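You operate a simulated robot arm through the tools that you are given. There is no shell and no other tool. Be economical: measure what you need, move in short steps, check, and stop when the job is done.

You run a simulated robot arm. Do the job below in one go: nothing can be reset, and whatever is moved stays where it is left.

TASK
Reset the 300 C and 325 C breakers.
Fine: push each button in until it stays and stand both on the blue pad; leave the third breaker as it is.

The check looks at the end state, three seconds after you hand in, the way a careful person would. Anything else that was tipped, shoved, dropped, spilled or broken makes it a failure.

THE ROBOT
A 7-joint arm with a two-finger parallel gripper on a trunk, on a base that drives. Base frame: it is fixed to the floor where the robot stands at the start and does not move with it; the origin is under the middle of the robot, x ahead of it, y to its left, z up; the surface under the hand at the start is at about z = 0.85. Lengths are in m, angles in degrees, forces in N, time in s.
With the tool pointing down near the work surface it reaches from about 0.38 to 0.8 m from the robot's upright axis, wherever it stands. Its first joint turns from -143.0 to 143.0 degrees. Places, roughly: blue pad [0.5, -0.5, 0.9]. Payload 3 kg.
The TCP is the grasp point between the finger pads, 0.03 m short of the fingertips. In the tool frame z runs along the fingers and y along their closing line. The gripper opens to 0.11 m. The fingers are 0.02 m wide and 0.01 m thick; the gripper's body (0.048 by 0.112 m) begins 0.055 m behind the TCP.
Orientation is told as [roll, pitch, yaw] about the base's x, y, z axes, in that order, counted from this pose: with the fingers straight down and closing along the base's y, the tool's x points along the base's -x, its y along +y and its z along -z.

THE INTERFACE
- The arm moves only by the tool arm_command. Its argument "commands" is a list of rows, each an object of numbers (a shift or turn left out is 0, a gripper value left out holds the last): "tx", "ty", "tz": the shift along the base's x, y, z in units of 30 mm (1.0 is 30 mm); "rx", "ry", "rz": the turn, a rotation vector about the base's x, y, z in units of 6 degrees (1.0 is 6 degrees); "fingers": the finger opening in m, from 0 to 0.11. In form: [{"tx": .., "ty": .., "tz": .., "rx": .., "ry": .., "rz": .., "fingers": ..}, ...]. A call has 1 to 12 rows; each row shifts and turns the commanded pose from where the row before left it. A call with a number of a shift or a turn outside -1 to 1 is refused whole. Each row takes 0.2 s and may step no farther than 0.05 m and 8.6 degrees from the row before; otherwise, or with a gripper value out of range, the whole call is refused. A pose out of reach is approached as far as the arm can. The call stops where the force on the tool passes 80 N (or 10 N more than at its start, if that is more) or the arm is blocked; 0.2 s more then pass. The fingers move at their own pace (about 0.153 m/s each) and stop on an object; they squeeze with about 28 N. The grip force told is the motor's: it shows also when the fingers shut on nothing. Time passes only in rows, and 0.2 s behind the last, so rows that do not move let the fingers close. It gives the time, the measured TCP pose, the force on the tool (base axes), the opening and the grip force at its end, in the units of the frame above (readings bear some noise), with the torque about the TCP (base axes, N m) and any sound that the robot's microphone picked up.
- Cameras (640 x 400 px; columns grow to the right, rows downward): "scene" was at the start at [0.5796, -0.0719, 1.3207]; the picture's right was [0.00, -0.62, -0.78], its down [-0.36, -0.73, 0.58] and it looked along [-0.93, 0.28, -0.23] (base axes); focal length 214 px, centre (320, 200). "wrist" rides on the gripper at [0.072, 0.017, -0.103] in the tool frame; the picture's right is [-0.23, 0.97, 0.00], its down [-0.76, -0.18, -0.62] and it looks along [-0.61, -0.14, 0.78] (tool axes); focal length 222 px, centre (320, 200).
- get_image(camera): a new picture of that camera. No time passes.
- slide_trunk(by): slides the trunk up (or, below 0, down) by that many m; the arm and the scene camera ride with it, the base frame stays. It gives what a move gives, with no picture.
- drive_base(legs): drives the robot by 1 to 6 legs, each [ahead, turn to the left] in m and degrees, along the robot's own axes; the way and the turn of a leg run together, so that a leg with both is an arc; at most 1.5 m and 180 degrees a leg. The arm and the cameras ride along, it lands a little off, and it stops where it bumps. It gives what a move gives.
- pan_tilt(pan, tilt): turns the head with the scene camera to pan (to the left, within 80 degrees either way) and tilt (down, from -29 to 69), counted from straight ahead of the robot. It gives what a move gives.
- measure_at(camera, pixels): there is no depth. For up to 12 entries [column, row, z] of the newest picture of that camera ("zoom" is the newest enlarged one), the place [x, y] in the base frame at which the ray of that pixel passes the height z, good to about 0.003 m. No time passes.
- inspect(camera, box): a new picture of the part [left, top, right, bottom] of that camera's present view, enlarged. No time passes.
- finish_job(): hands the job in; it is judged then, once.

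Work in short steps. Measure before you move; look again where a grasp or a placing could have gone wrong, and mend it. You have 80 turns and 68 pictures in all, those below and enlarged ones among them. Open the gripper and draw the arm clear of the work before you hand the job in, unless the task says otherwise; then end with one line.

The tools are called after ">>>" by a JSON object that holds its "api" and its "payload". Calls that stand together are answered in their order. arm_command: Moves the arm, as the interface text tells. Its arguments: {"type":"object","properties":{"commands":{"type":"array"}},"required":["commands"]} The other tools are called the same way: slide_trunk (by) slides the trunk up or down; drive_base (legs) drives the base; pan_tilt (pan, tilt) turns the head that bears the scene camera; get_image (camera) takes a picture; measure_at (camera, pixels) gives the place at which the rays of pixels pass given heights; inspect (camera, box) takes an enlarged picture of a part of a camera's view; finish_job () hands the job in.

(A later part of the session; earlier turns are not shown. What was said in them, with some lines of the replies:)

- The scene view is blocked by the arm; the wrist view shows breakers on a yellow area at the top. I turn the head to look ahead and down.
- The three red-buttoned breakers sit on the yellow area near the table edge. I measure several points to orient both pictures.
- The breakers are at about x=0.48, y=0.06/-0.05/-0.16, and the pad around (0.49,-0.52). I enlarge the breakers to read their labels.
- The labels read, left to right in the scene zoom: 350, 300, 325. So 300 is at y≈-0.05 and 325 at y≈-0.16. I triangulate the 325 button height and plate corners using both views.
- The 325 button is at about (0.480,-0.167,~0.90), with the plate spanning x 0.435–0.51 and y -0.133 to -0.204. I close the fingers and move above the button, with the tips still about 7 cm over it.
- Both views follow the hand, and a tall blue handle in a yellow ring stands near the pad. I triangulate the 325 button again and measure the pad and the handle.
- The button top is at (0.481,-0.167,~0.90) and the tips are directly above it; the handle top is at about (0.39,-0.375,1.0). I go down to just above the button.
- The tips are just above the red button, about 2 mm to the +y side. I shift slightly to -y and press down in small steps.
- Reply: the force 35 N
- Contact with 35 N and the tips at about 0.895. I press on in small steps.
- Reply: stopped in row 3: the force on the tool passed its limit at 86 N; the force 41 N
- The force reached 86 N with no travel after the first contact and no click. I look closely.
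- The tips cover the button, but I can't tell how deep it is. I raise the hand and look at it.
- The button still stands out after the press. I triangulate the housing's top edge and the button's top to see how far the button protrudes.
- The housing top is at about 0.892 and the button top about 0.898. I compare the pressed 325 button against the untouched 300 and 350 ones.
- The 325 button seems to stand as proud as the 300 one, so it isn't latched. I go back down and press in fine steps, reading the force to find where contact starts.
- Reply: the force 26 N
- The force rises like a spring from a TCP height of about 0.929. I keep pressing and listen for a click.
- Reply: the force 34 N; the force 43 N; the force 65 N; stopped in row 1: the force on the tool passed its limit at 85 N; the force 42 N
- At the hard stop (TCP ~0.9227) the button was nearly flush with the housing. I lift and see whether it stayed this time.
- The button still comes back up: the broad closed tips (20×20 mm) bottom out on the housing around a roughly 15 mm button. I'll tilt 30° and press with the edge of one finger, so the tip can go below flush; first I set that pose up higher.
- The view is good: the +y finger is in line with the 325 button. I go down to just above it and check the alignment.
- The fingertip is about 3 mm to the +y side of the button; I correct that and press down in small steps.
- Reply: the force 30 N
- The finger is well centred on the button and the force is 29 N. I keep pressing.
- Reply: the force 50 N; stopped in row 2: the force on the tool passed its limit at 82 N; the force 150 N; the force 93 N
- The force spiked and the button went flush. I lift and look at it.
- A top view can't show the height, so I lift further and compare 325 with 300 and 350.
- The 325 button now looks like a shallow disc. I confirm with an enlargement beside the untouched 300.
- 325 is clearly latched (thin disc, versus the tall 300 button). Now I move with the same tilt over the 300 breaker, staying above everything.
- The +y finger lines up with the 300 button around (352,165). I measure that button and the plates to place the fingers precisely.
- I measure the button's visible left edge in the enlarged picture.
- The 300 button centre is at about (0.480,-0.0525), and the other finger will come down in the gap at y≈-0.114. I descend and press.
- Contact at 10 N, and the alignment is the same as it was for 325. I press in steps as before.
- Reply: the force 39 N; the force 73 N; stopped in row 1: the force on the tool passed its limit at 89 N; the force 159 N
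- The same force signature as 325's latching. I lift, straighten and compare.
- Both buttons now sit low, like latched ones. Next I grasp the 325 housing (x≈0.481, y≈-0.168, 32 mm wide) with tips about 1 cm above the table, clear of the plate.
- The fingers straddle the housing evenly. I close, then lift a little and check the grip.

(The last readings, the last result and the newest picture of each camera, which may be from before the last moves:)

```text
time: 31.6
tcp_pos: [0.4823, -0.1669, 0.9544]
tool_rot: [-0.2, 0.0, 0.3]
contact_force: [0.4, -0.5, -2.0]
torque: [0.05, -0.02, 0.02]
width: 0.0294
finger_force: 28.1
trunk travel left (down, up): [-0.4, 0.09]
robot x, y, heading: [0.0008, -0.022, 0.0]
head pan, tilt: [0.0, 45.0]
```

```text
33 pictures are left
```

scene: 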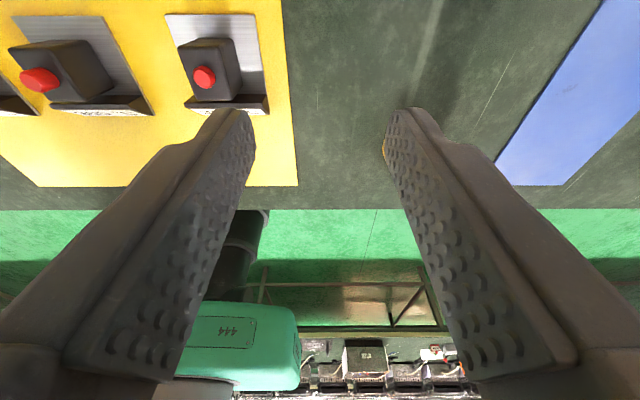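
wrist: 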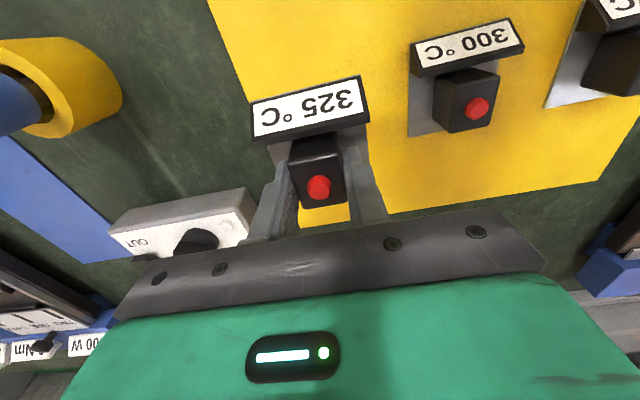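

325 is held level and lifts cleanly. I raise it well above the handle (1.0 m) and carry it toward the pad.

>>> {"api": "arm_command", "payload": {"commands": [{"tz": 1}, {"tz": 1}, {"tz": 1}, {"tz": 1}, {"ty": -0.95, "tx": 0.3}, {"ty": -0.95, "tx": 0.3}, {"ty": -0.95, "tx": 0.3}, {"ty": -0.95, "tx": 0.3}, {"ty": -0.95, "tx": 0.3}, {"ty": -0.95, "tx": 0.3}, {"ty": -0.95}, {"ty": -0.95}]}}

>>> {"api": "get_image", "payload": {"camera": "wrist"}}

>>> {"api": "get_image", "payload": {"camera": "scene"}}

```text
time: 34.2
tcp_pos: [0.5352, -0.3959, 1.0745]
tool_rot: [-0.2, -0.2, 0.5]
contact_force: [-0.9, -0.6, -1.4]
torque: [-0.02, -0.05, -0.01]
width: 0.0297
finger_force: 27.9
trunk travel left (down, up): [-0.4, 0.09]
robot x, y, heading: [0.0016, -0.0195, 0.2]
head pan, tilt: [0.0, 45.0]
```

```text
32 pictures are left
```

wrist: 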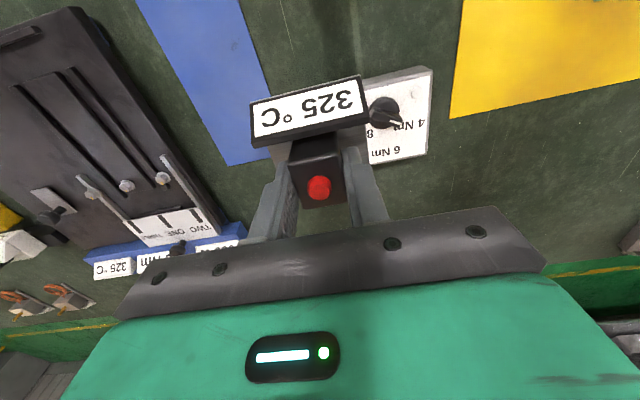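

```text
31 pictures are left
```

scene: 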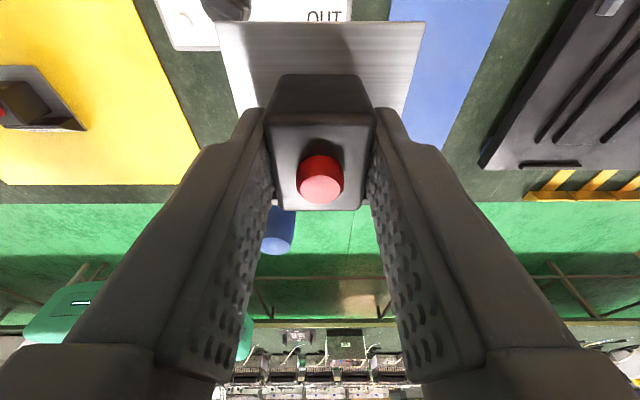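

I enlarge both views to check that the 325 button is still in, and measure the pad's borders.

>>> {"api": "inspect", "payload": {"camera": "scene", "box": [220, 60, 420, 220]}}

>>> {"api": "inspect", "payload": {"camera": "wrist", "box": [260, 125, 380, 215]}}

>>> {"api": "measure_at", "payload": {"camera": "wrist", "pixels": [[229, 165, 0.85], [270, 155, 0.85], [137, 0, 0.85], [241, 0, 0.85], [370, 163, 0.87], [425, 152, 0.87], [85, 5, 0.9], [225, 215, 0.9]]}}

>>> {"api": "measure_at", "payload": {"camera": "scene", "pixels": [[508, 0, 0.85], [450, 148, 0.85], [410, 100, 0.85], [480, 165, 0.9], [581, 0, 0.9]]}}

```text
2.50 times, centred on (320, 140) of scene
```

zoom: 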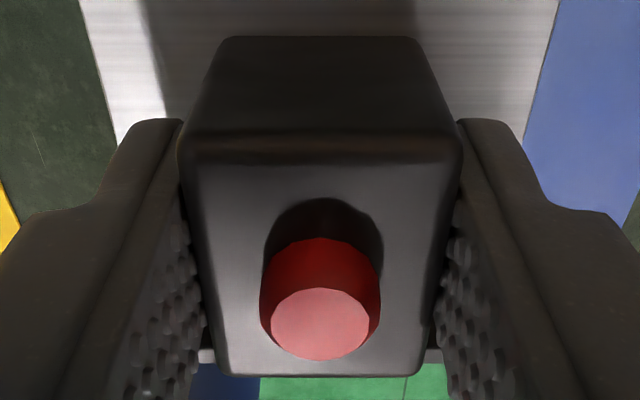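

```text
4.44 times, centred on (320, 170) of wrist
```

zoom: 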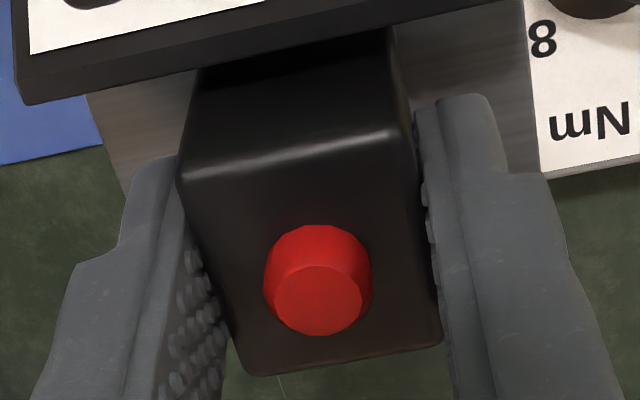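

```text
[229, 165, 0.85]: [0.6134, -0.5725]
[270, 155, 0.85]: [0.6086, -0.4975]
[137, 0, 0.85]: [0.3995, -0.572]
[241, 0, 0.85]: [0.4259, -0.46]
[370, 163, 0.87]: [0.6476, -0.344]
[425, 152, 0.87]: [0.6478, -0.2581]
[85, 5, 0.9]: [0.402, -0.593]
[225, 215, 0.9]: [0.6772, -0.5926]
```

```text
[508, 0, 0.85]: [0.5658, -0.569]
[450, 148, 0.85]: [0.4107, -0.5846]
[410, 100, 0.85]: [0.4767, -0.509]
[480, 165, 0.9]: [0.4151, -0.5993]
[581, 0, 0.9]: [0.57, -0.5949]
```

The pad spans x≈0.34–0.612 and y≈-0.46 to -0.58. I set 325 at x≈0.57, y≈-0.518, leaving room for 300 behind it; the latch I'll recheck afterwards from a symmetric view.

>>> {"api": "arm_command", "payload": {"commands": [{"ty": -0.85, "tx": 0.25}, {"ty": -0.85, "tx": 0.25}, {"ty": -0.85, "tx": 0.25}, {"ty": -0.8, "tx": 0.2}, {"ty": -0.7, "tx": 0.2}, {"tz": -1}, {"tz": -1}, {"tz": -1}, {"tz": -1}, {}]}}

>>> {"api": "get_image", "payload": {"camera": "wrist"}}

>>> {"api": "get_image", "payload": {"camera": "scene"}}

```text
time: 36.4
tcp_pos: [0.5693, -0.5168, 0.9561]
tool_rot: [-0.2, 0.0, 0.5]
contact_force: [0.6, -0.3, -1.4]
torque: [0.01, -0.01, 0.01]
width: 0.0294
finger_force: 27.9
trunk travel left (down, up): [-0.4, 0.09]
robot x, y, heading: [0.0006, -0.0179, 0.3]
head pan, tilt: [0.0, 45.0]
```

```text
28 pictures are left
```

wrist: 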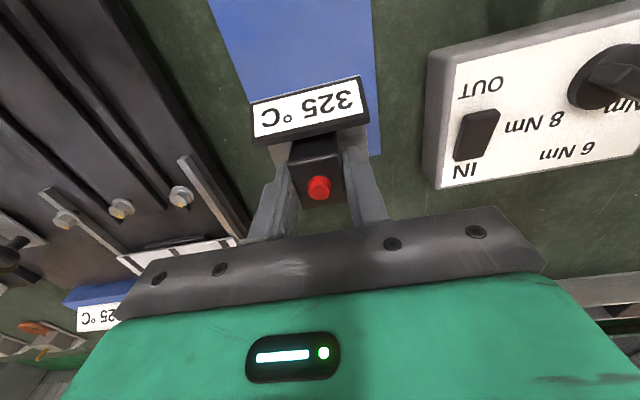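

```text
27 pictures are left
```

scene: 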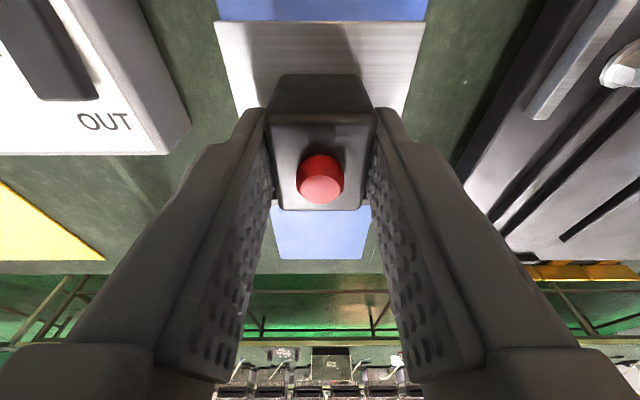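

The breaker hovers over the pad. I measure the pad edges and the panel's levers before lowering.

>>> {"api": "measure_at", "payload": {"camera": "scene", "pixels": [[278, 260, 0.852], [362, 260, 0.852], [216, 5, 0.852], [428, 5, 0.852], [535, 115, 0.9], [535, 115, 0.93], [460, 165, 0.88]]}}

>>> {"api": "measure_at", "payload": {"camera": "wrist", "pixels": [[210, 0, 0.852], [371, 0, 0.852], [380, 154, 0.852], [182, 160, 0.9], [182, 160, 0.93], [243, 230, 0.9]]}}

```text
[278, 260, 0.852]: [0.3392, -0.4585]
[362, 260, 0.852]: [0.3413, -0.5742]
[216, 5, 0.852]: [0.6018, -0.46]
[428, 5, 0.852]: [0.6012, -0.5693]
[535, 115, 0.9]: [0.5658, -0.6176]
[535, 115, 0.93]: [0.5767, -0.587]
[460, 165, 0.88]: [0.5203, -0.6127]
```

```text
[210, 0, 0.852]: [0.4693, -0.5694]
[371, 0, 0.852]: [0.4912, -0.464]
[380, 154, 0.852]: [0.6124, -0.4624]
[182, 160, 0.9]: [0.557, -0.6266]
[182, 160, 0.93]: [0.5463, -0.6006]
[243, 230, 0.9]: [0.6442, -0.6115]
```

The pad's centreline is y=-0.516 and the levers sit at y≈-0.62, low (~0.89), so the way down is clear. I lower until touch.

>>> {"api": "arm_command", "payload": {"commands": [{"tz": -1}, {"tz": -0.7}, {"tz": -0.1}, {"tz": -0.1}, {}]}}

>>> {"api": "arm_command", "payload": {"commands": [{"tz": -0.1}, {}]}}

```text
time: 37.6
tcp_pos: [0.5695, -0.5161, 0.8974]
tool_rot: [-0.2, 0.1, 0.4]
contact_force: [-0.6, 0.9, -1.5]
torque: [-0.02, 0.01, 0.0]
width: 0.0297
finger_force: 27.6
trunk travel left (down, up): [-0.4, 0.09]
robot x, y, heading: [-0.0031, -0.0208, -0.1]
head pan, tilt: [0.0, 45.0]
```

```text
time: 38.2
tcp_pos: [0.5705, -0.5159, 0.8941]
tool_rot: [-0.2, 0.1, 0.4]
contact_force: [0.1, -0.6, -0.2]
torque: [0.07, -0.08, -0.01]
width: 0.0295
finger_force: 28.0
trunk travel left (down, up): [-0.4, 0.09]
robot x, y, heading: [-0.0042, -0.0174, 0.1]
head pan, tilt: [0.0, 45.0]
```

The weight has come off the hand, so it is resting on the pad. I nudge down 1 mm, open to 0.06 and rise.

>>> {"api": "arm_command", "payload": {"commands": [{"tz": -0.04}, {}, {"fingers": 0.06}, {}, {"tz": 0.5}, {"tz": 1}, {"tz": 1}, {"tz": 1}, {"tz": 1}, {"tz": 1}, {}]}}

>>> {"api": "get_image", "payload": {"camera": "wrist"}}

```text
time: 40.6
tcp_pos: [0.5686, -0.5172, 1.0583]
tool_rot: [-0.3, -0.1, 0.4]
contact_force: [-0.1, 0.4, -0.2]
torque: [0.03, -0.01, 0.0]
width: 0.06
finger_force: 0.1
trunk travel left (down, up): [-0.4, 0.09]
robot x, y, heading: [0.0042, -0.0225, -0.2]
head pan, tilt: [0.0, 45.0]
```

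```text
26 pictures are left
```

wrist: 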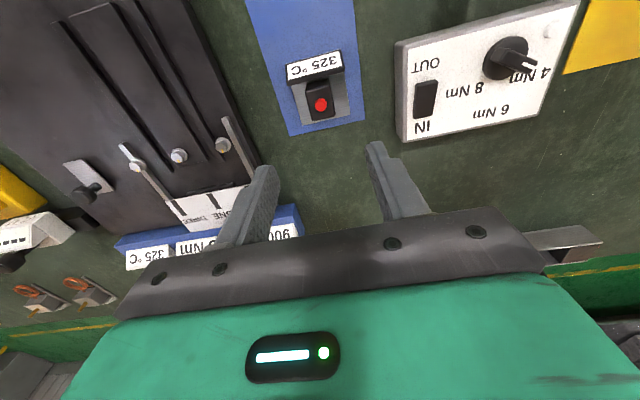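

325 stands squarely on the pad. I go back toward the yellow area to a spot midway between 300 and 350, to compare the buttons from a symmetric view.

>>> {"api": "arm_command", "payload": {"commands": [{"ty": 1, "tz": 0.5}, {"ty": 1, "tz": 0.5}, {"ty": 1}, {"ty": 1}, {"ty": 1}, {"ty": 1}, {"ty": 1}, {"ty": 1}, {"ty": 1}, {"ty": 1, "tx": -0.5}, {"ty": 1, "tx": -0.5}, {"ty": 1, "tx": -0.5}]}}

>>> {"api": "arm_command", "payload": {"commands": [{"ty": 1, "tx": -0.5}, {"ty": 1, "tx": -0.5}, {"ty": 1, "tx": -0.4}, {"ty": 1}, {"ty": 1, "tz": -0.8}, {"ty": 0.4, "tz": -0.8}, {"tz": -0.4}, {}]}}

>>> {"api": "inspect", "payload": {"camera": "scene", "box": [160, 0, 480, 160]}}

```text
time: 43.2
tcp_pos: [0.5248, -0.1563, 1.0889]
tool_rot: [-0.2, 0.0, 0.3]
contact_force: [-0.4, -1.5, 0.5]
torque: [0.04, 0.0, -0.02]
width: 0.0598
finger_force: 0.0
trunk travel left (down, up): [-0.4, 0.09]
robot x, y, heading: [-0.0004, -0.0229, 0.1]
head pan, tilt: [0.0, 45.0]
```

```text
time: 45.0
tcp_pos: [0.4823, 0.0061, 1.0281]
tool_rot: [-0.3, -0.1, 0.5]
contact_force: [0.0, -0.1, 0.8]
torque: [0.03, -0.01, 0.02]
width: 0.0603
finger_force: 0.0
trunk travel left (down, up): [-0.4, 0.09]
robot x, y, heading: [0.004, -0.0197, -0.0]
head pan, tilt: [0.0, 45.0]
```

```text
2.00 times, centred on (320, 80) of scene
```

zoom: 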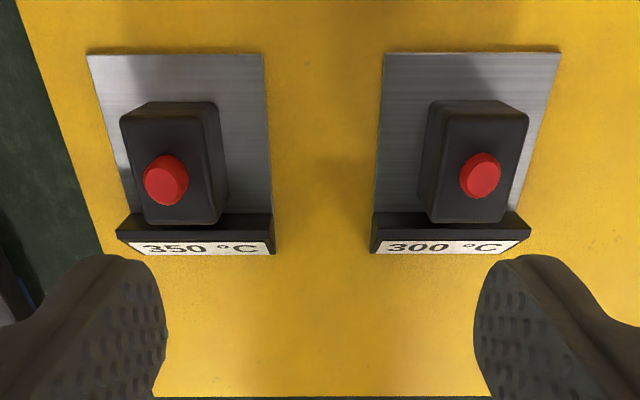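

The 300 button looks shorter than the 350. I zoom closer on each for certainty.

>>> {"api": "inspect", "payload": {"camera": "scene", "box": [210, 45, 290, 115]}}

>>> {"api": "inspect", "payload": {"camera": "scene", "box": [355, 45, 435, 115]}}

```text
5.71 times, centred on (250, 80) of scene
```

zoom: 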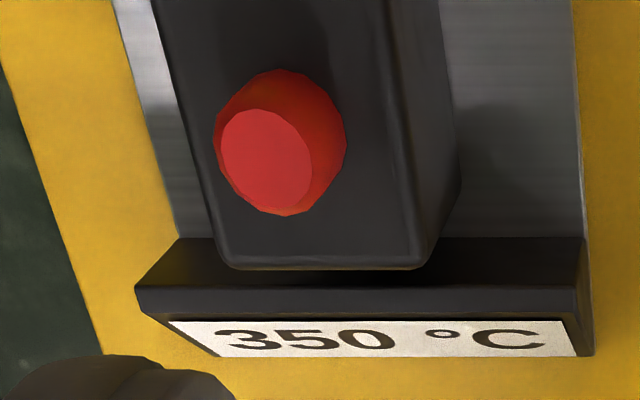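

```text
5.71 times, centred on (395, 80) of scene
```

zoom: 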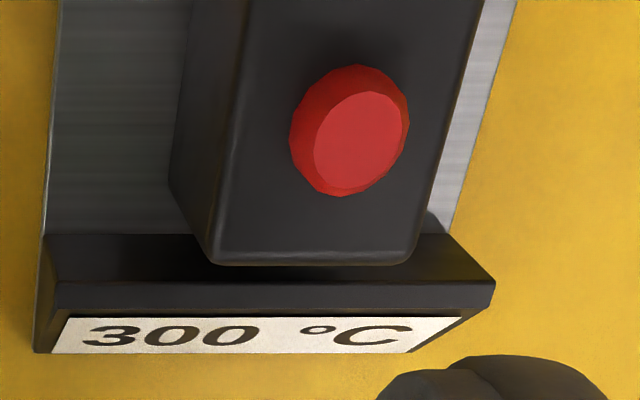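

The 300 is clearly latched (about half the 350's height). I now grasp its housing at (0.481,-0.053).

>>> {"api": "arm_command", "payload": {"commands": [{"ty": -1, "tx": -0.04}, {"ty": -0.97}, {"tz": -1}, {"tz": -1}, {"tz": -1}, {"tz": -1}, {"tz": -0.43}, {}]}}

>>> {"api": "inspect", "payload": {"camera": "wrist", "box": [220, 90, 420, 215]}}

```text
time: 46.8
tcp_pos: [0.4821, -0.0549, 0.895]
tool_rot: [-0.2, 0.0, 0.4]
contact_force: [0.1, 0.2, -0.1]
torque: [0.05, 0.0, 0.02]
width: 0.0598
finger_force: 0.1
trunk travel left (down, up): [-0.4, 0.09]
robot x, y, heading: [0.0041, -0.0176, 0.0]
head pan, tilt: [0.0, 45.0]
```

```text
3.20 times, centred on (320, 152) of wrist
```

zoom: 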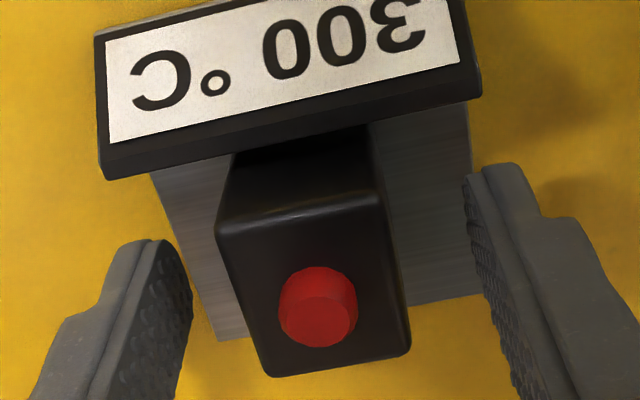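

The button's visible height matches 325's at the same geometry, so both are latched. I close, lift, and check.

>>> {"api": "arm_command", "payload": {"commands": [{"ty": 0.04, "fingers": 0}, {}, {}, {"tz": 0.4}, {"tz": 1}, {"tz": 1}, {"tz": 1}, {"tz": 1}, {"tz": 1}, {"tz": 0.8}, {}]}}

>>> {"api": "arm_command", "payload": {"commands": [{"ty": -1}, {"ty": -1}, {"ty": -1}, {"ty": -1}, {"ty": -1}, {"ty": -1}, {"ty": -1}, {"ty": -1}, {"ty": -1}, {"ty": -1}, {"ty": -1}, {"ty": -1}]}}

>>> {"api": "get_image", "payload": {"camera": "wrist"}}

```text
time: 49.2
tcp_pos: [0.481, -0.0512, 1.0819]
tool_rot: [-0.3, -0.1, 0.5]
contact_force: [-0.5, -0.2, -0.2]
torque: [-0.04, -0.01, -0.02]
width: 0.0297
finger_force: 27.7
trunk travel left (down, up): [-0.4, 0.09]
robot x, y, heading: [-0.0023, -0.0165, 0.1]
head pan, tilt: [0.0, 45.0]
```

```text
time: 51.8
tcp_pos: [0.4826, -0.4121, 1.082]
tool_rot: [-0.3, -0.1, 0.4]
contact_force: [-0.1, 0.4, -1.7]
torque: [-0.04, -0.01, 0.02]
width: 0.0294
finger_force: 28.4
trunk travel left (down, up): [-0.4, 0.09]
robot x, y, heading: [-0.0006, -0.0206, -0.3]
head pan, tilt: [0.0, 45.0]
```

```text
21 pictures are left
```

wrist: 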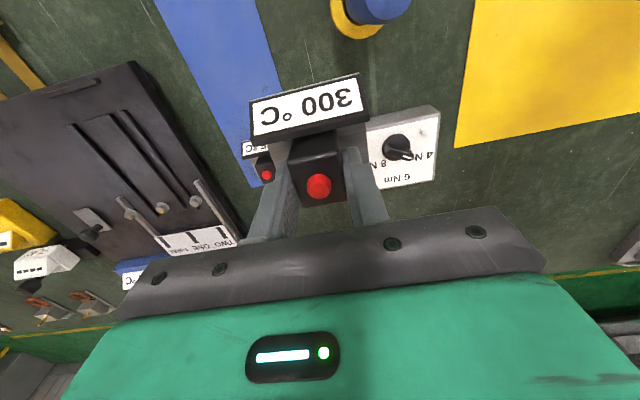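

300 is held securely. I move to (0.455,-0.516), behind 325 on the pad, and descend partway.

>>> {"api": "arm_command", "payload": {"commands": [{"ty": -0.9, "tx": -0.2}, {"ty": -0.9, "tx": -0.25}, {"ty": -0.9, "tx": -0.25}, {"ty": -0.76, "tx": -0.2}, {"tz": -1}, {"tz": -1}, {"tz": -1}, {"tz": -1}, {}]}}

>>> {"api": "get_image", "payload": {"camera": "wrist"}}

>>> {"api": "get_image", "payload": {"camera": "scene"}}

```text
time: 53.8
tcp_pos: [0.4552, -0.516, 0.9604]
tool_rot: [-0.3, -0.1, 0.4]
contact_force: [0.1, 0.3, -1.5]
torque: [-0.02, 0.0, 0.01]
width: 0.0296
finger_force: 27.8
trunk travel left (down, up): [-0.4, 0.09]
robot x, y, heading: [0.002, -0.0181, 0.1]
head pan, tilt: [0.0, 45.0]
```

```text
20 pictures are left
```

wrist: 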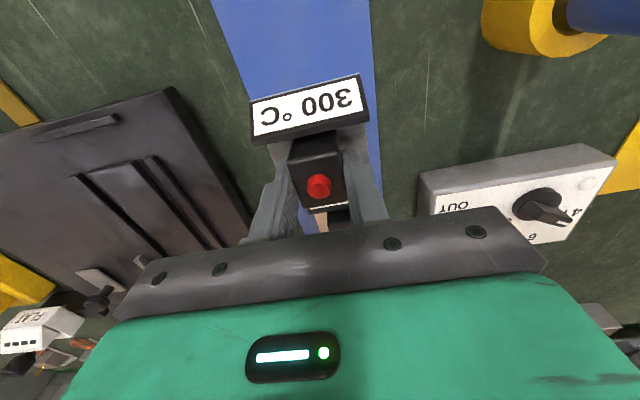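

```text
19 pictures are left
```

scene: 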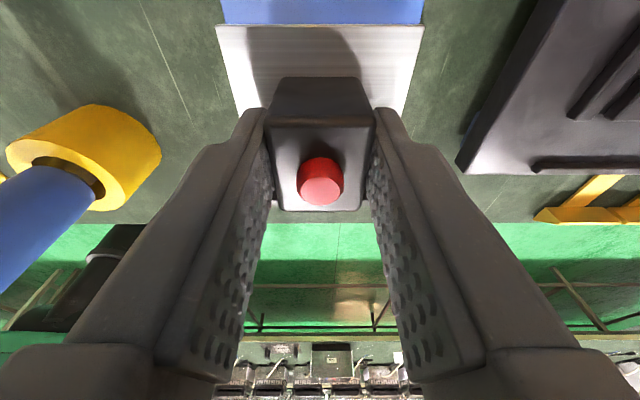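

The hand is clear of the handle on the left and the panel on the right. I lower to touch in small steps.

>>> {"api": "arm_command", "payload": {"commands": [{"tz": -1}, {"tz": -0.8}, {"tz": -0.15}, {"tz": -0.1}, {}]}}

>>> {"api": "arm_command", "payload": {"commands": [{"tz": -0.08}, {}]}}

```text
time: 55.0
tcp_pos: [0.4531, -0.5162, 0.9008]
tool_rot: [-0.2, 0.0, 0.5]
contact_force: [-0.2, 0.2, -1.0]
torque: [0.0, -0.02, -0.02]
width: 0.0296
finger_force: 27.4
trunk travel left (down, up): [-0.4, 0.09]
robot x, y, heading: [-0.001, -0.0198, -0.1]
head pan, tilt: [0.0, 45.0]
```

```text
time: 55.6
tcp_pos: [0.4549, -0.5154, 0.8977]
tool_rot: [-0.2, 0.0, 0.4]
contact_force: [0.2, -0.8, -1.0]
torque: [0.03, -0.02, 0.0]
width: 0.0294
finger_force: 27.7
trunk travel left (down, up): [-0.4, 0.09]
robot x, y, heading: [0.0034, -0.0182, 0.0]
head pan, tilt: [0.0, 45.0]
```

Still hanging (-1 N), so I go a bit lower.

>>> {"api": "arm_command", "payload": {"commands": [{"tz": -0.08}, {}]}}

>>> {"api": "arm_command", "payload": {"commands": [{"tz": -0.05}, {}]}}

```text
time: 56.2
tcp_pos: [0.4548, -0.5161, 0.8938]
tool_rot: [-0.2, 0.1, 0.3]
contact_force: [-0.2, 0.5, 3.2]
torque: [0.17, 0.19, -0.01]
width: 0.0297
finger_force: 28.3
trunk travel left (down, up): [-0.4, 0.09]
robot x, y, heading: [0.0008, -0.0174, 0.0]
head pan, tilt: [0.0, 45.0]
```

```text
time: 56.8
tcp_pos: [0.4539, -0.5167, 0.8954]
tool_rot: [-0.3, -0.1, 0.4]
contact_force: [0.5, -2.1, 19.3]
torque: [0.24, 0.52, 0.02]
width: 0.0296
finger_force: 28.1
trunk travel left (down, up): [-0.4, 0.09]
robot x, y, heading: [0.0014, -0.0213, 0.3]
head pan, tilt: [0.0, 45.0]
```

It rests on the pad. I ease up 1 mm, open, and rise straight up.

>>> {"api": "arm_command", "payload": {"commands": [{"tz": 0.04}, {"fingers": 0.06}, {}, {"tz": 0.5}, {"tz": 1}, {"tz": 1}, {"tz": 1}, {"tz": 1}, {"tz": 1}, {"tz": 1}, {}]}}

>>> {"api": "get_image", "payload": {"camera": "wrist"}}

>>> {"api": "get_image", "payload": {"camera": "scene"}}

```text
time: 59.2
tcp_pos: [0.4544, -0.5175, 1.0903]
tool_rot: [-0.3, -0.1, 0.4]
contact_force: [-0.2, -0.5, -0.2]
torque: [-0.01, -0.02, -0.01]
width: 0.06
finger_force: 0.1
trunk travel left (down, up): [-0.4, 0.09]
robot x, y, heading: [-0.0023, -0.0219, 0.1]
head pan, tilt: [0.0, 45.0]
```

```text
18 pictures are left
```

wrist: 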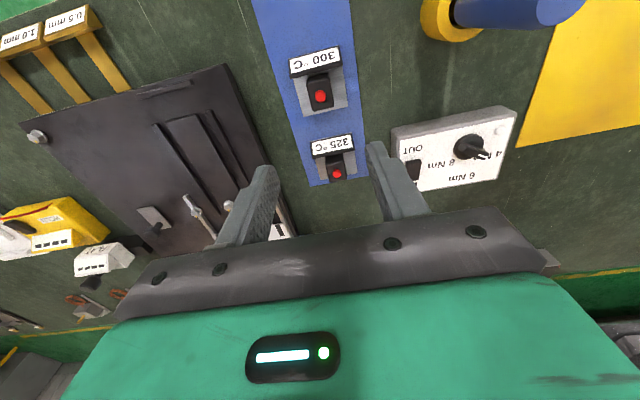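

```text
17 pictures are left
```

scene: 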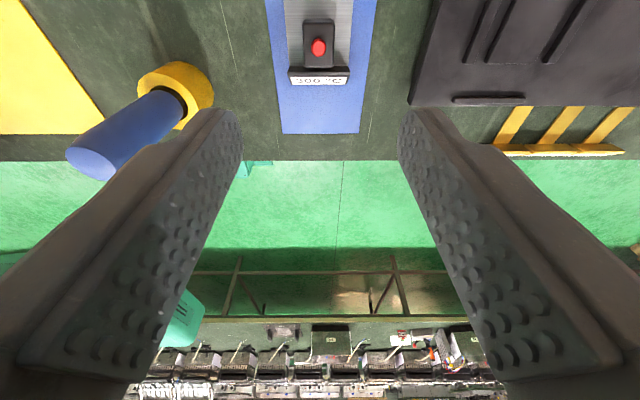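

Both stand on the pad. A closer look at the buttons and plates, before I draw away.

>>> {"api": "inspect", "payload": {"camera": "wrist", "box": [240, 20, 400, 200]}}

>>> {"api": "arm_command", "payload": {"commands": [{"tz": 1}, {"tz": 1}, {"ty": 1, "tx": 0.3}, {"ty": 1, "tx": 0.3}, {"ty": 1, "tx": 0.3}, {"ty": 1}, {"ty": 1}, {"ty": 1}, {"ty": 1}, {"ty": 1}, {}]}}

>>> {"api": "get_image", "payload": {"camera": "wrist"}}

```text
2.22 times, centred on (320, 110) of wrist
```

zoom: 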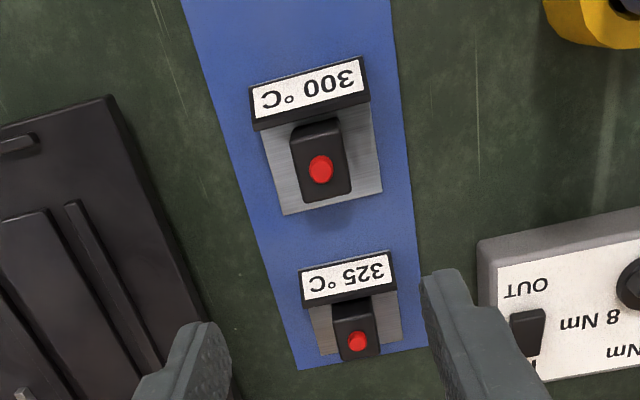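

```text
time: 61.6
tcp_pos: [0.4825, -0.2772, 1.1509]
tool_rot: [-0.3, -0.2, 0.3]
contact_force: [0.1, 0.2, 0.3]
torque: [-0.03, 0.02, 0.0]
width: 0.0599
finger_force: 0.0
trunk travel left (down, up): [-0.4, 0.09]
robot x, y, heading: [-0.0032, -0.0195, -0.0]
head pan, tilt: [0.0, 45.0]
```

```text
15 pictures are left
```

wrist: 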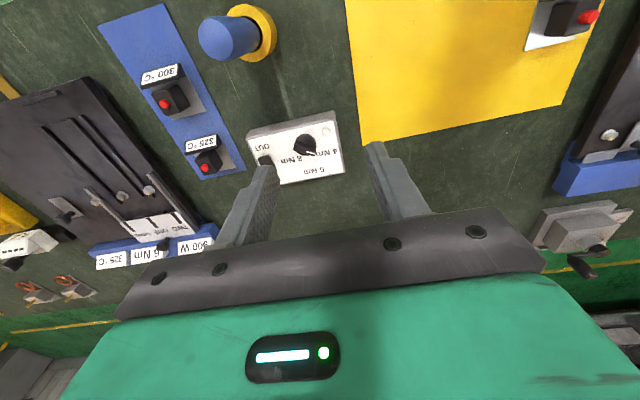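

Everything stands in place; I check the two buttons from this oblique angle against the 350's.

>>> {"api": "inspect", "payload": {"camera": "wrist", "box": [110, 50, 270, 190]}}

>>> {"api": "inspect", "payload": {"camera": "wrist", "box": [500, 0, 620, 70]}}

```text
2.86 times, centred on (190, 120) of wrist
```

zoom: 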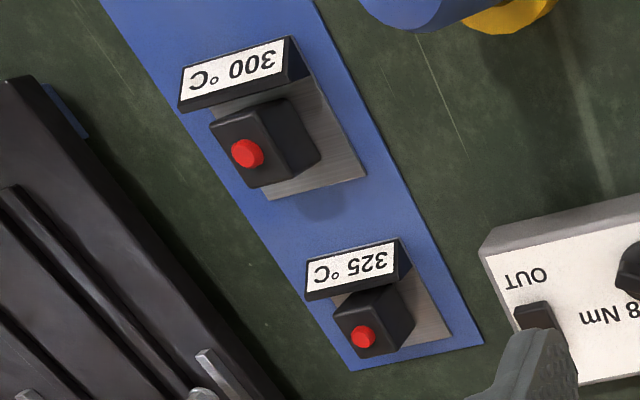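

```text
5.33 times, centred on (560, 35) of wrist
```

zoom: 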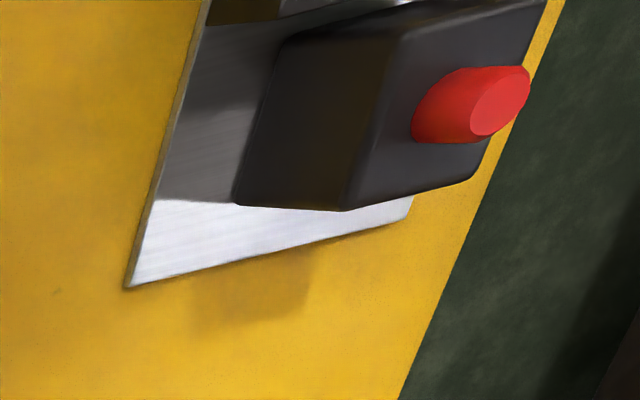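

The 300 and 325 buttons are both low and stay in, 350 is proud and untouched, and both reset breakers stand fully on the pad. The gripper is open and clear, so I hand in.

>>> {"api": "finish_job", "payload": {}}

```text
The job is handed in.
```

I pushed the 300 °C and 325 °C buttons in until they stayed, and both breakers now stand upright on the blue pad; the 350 °C breaker was left as it was.
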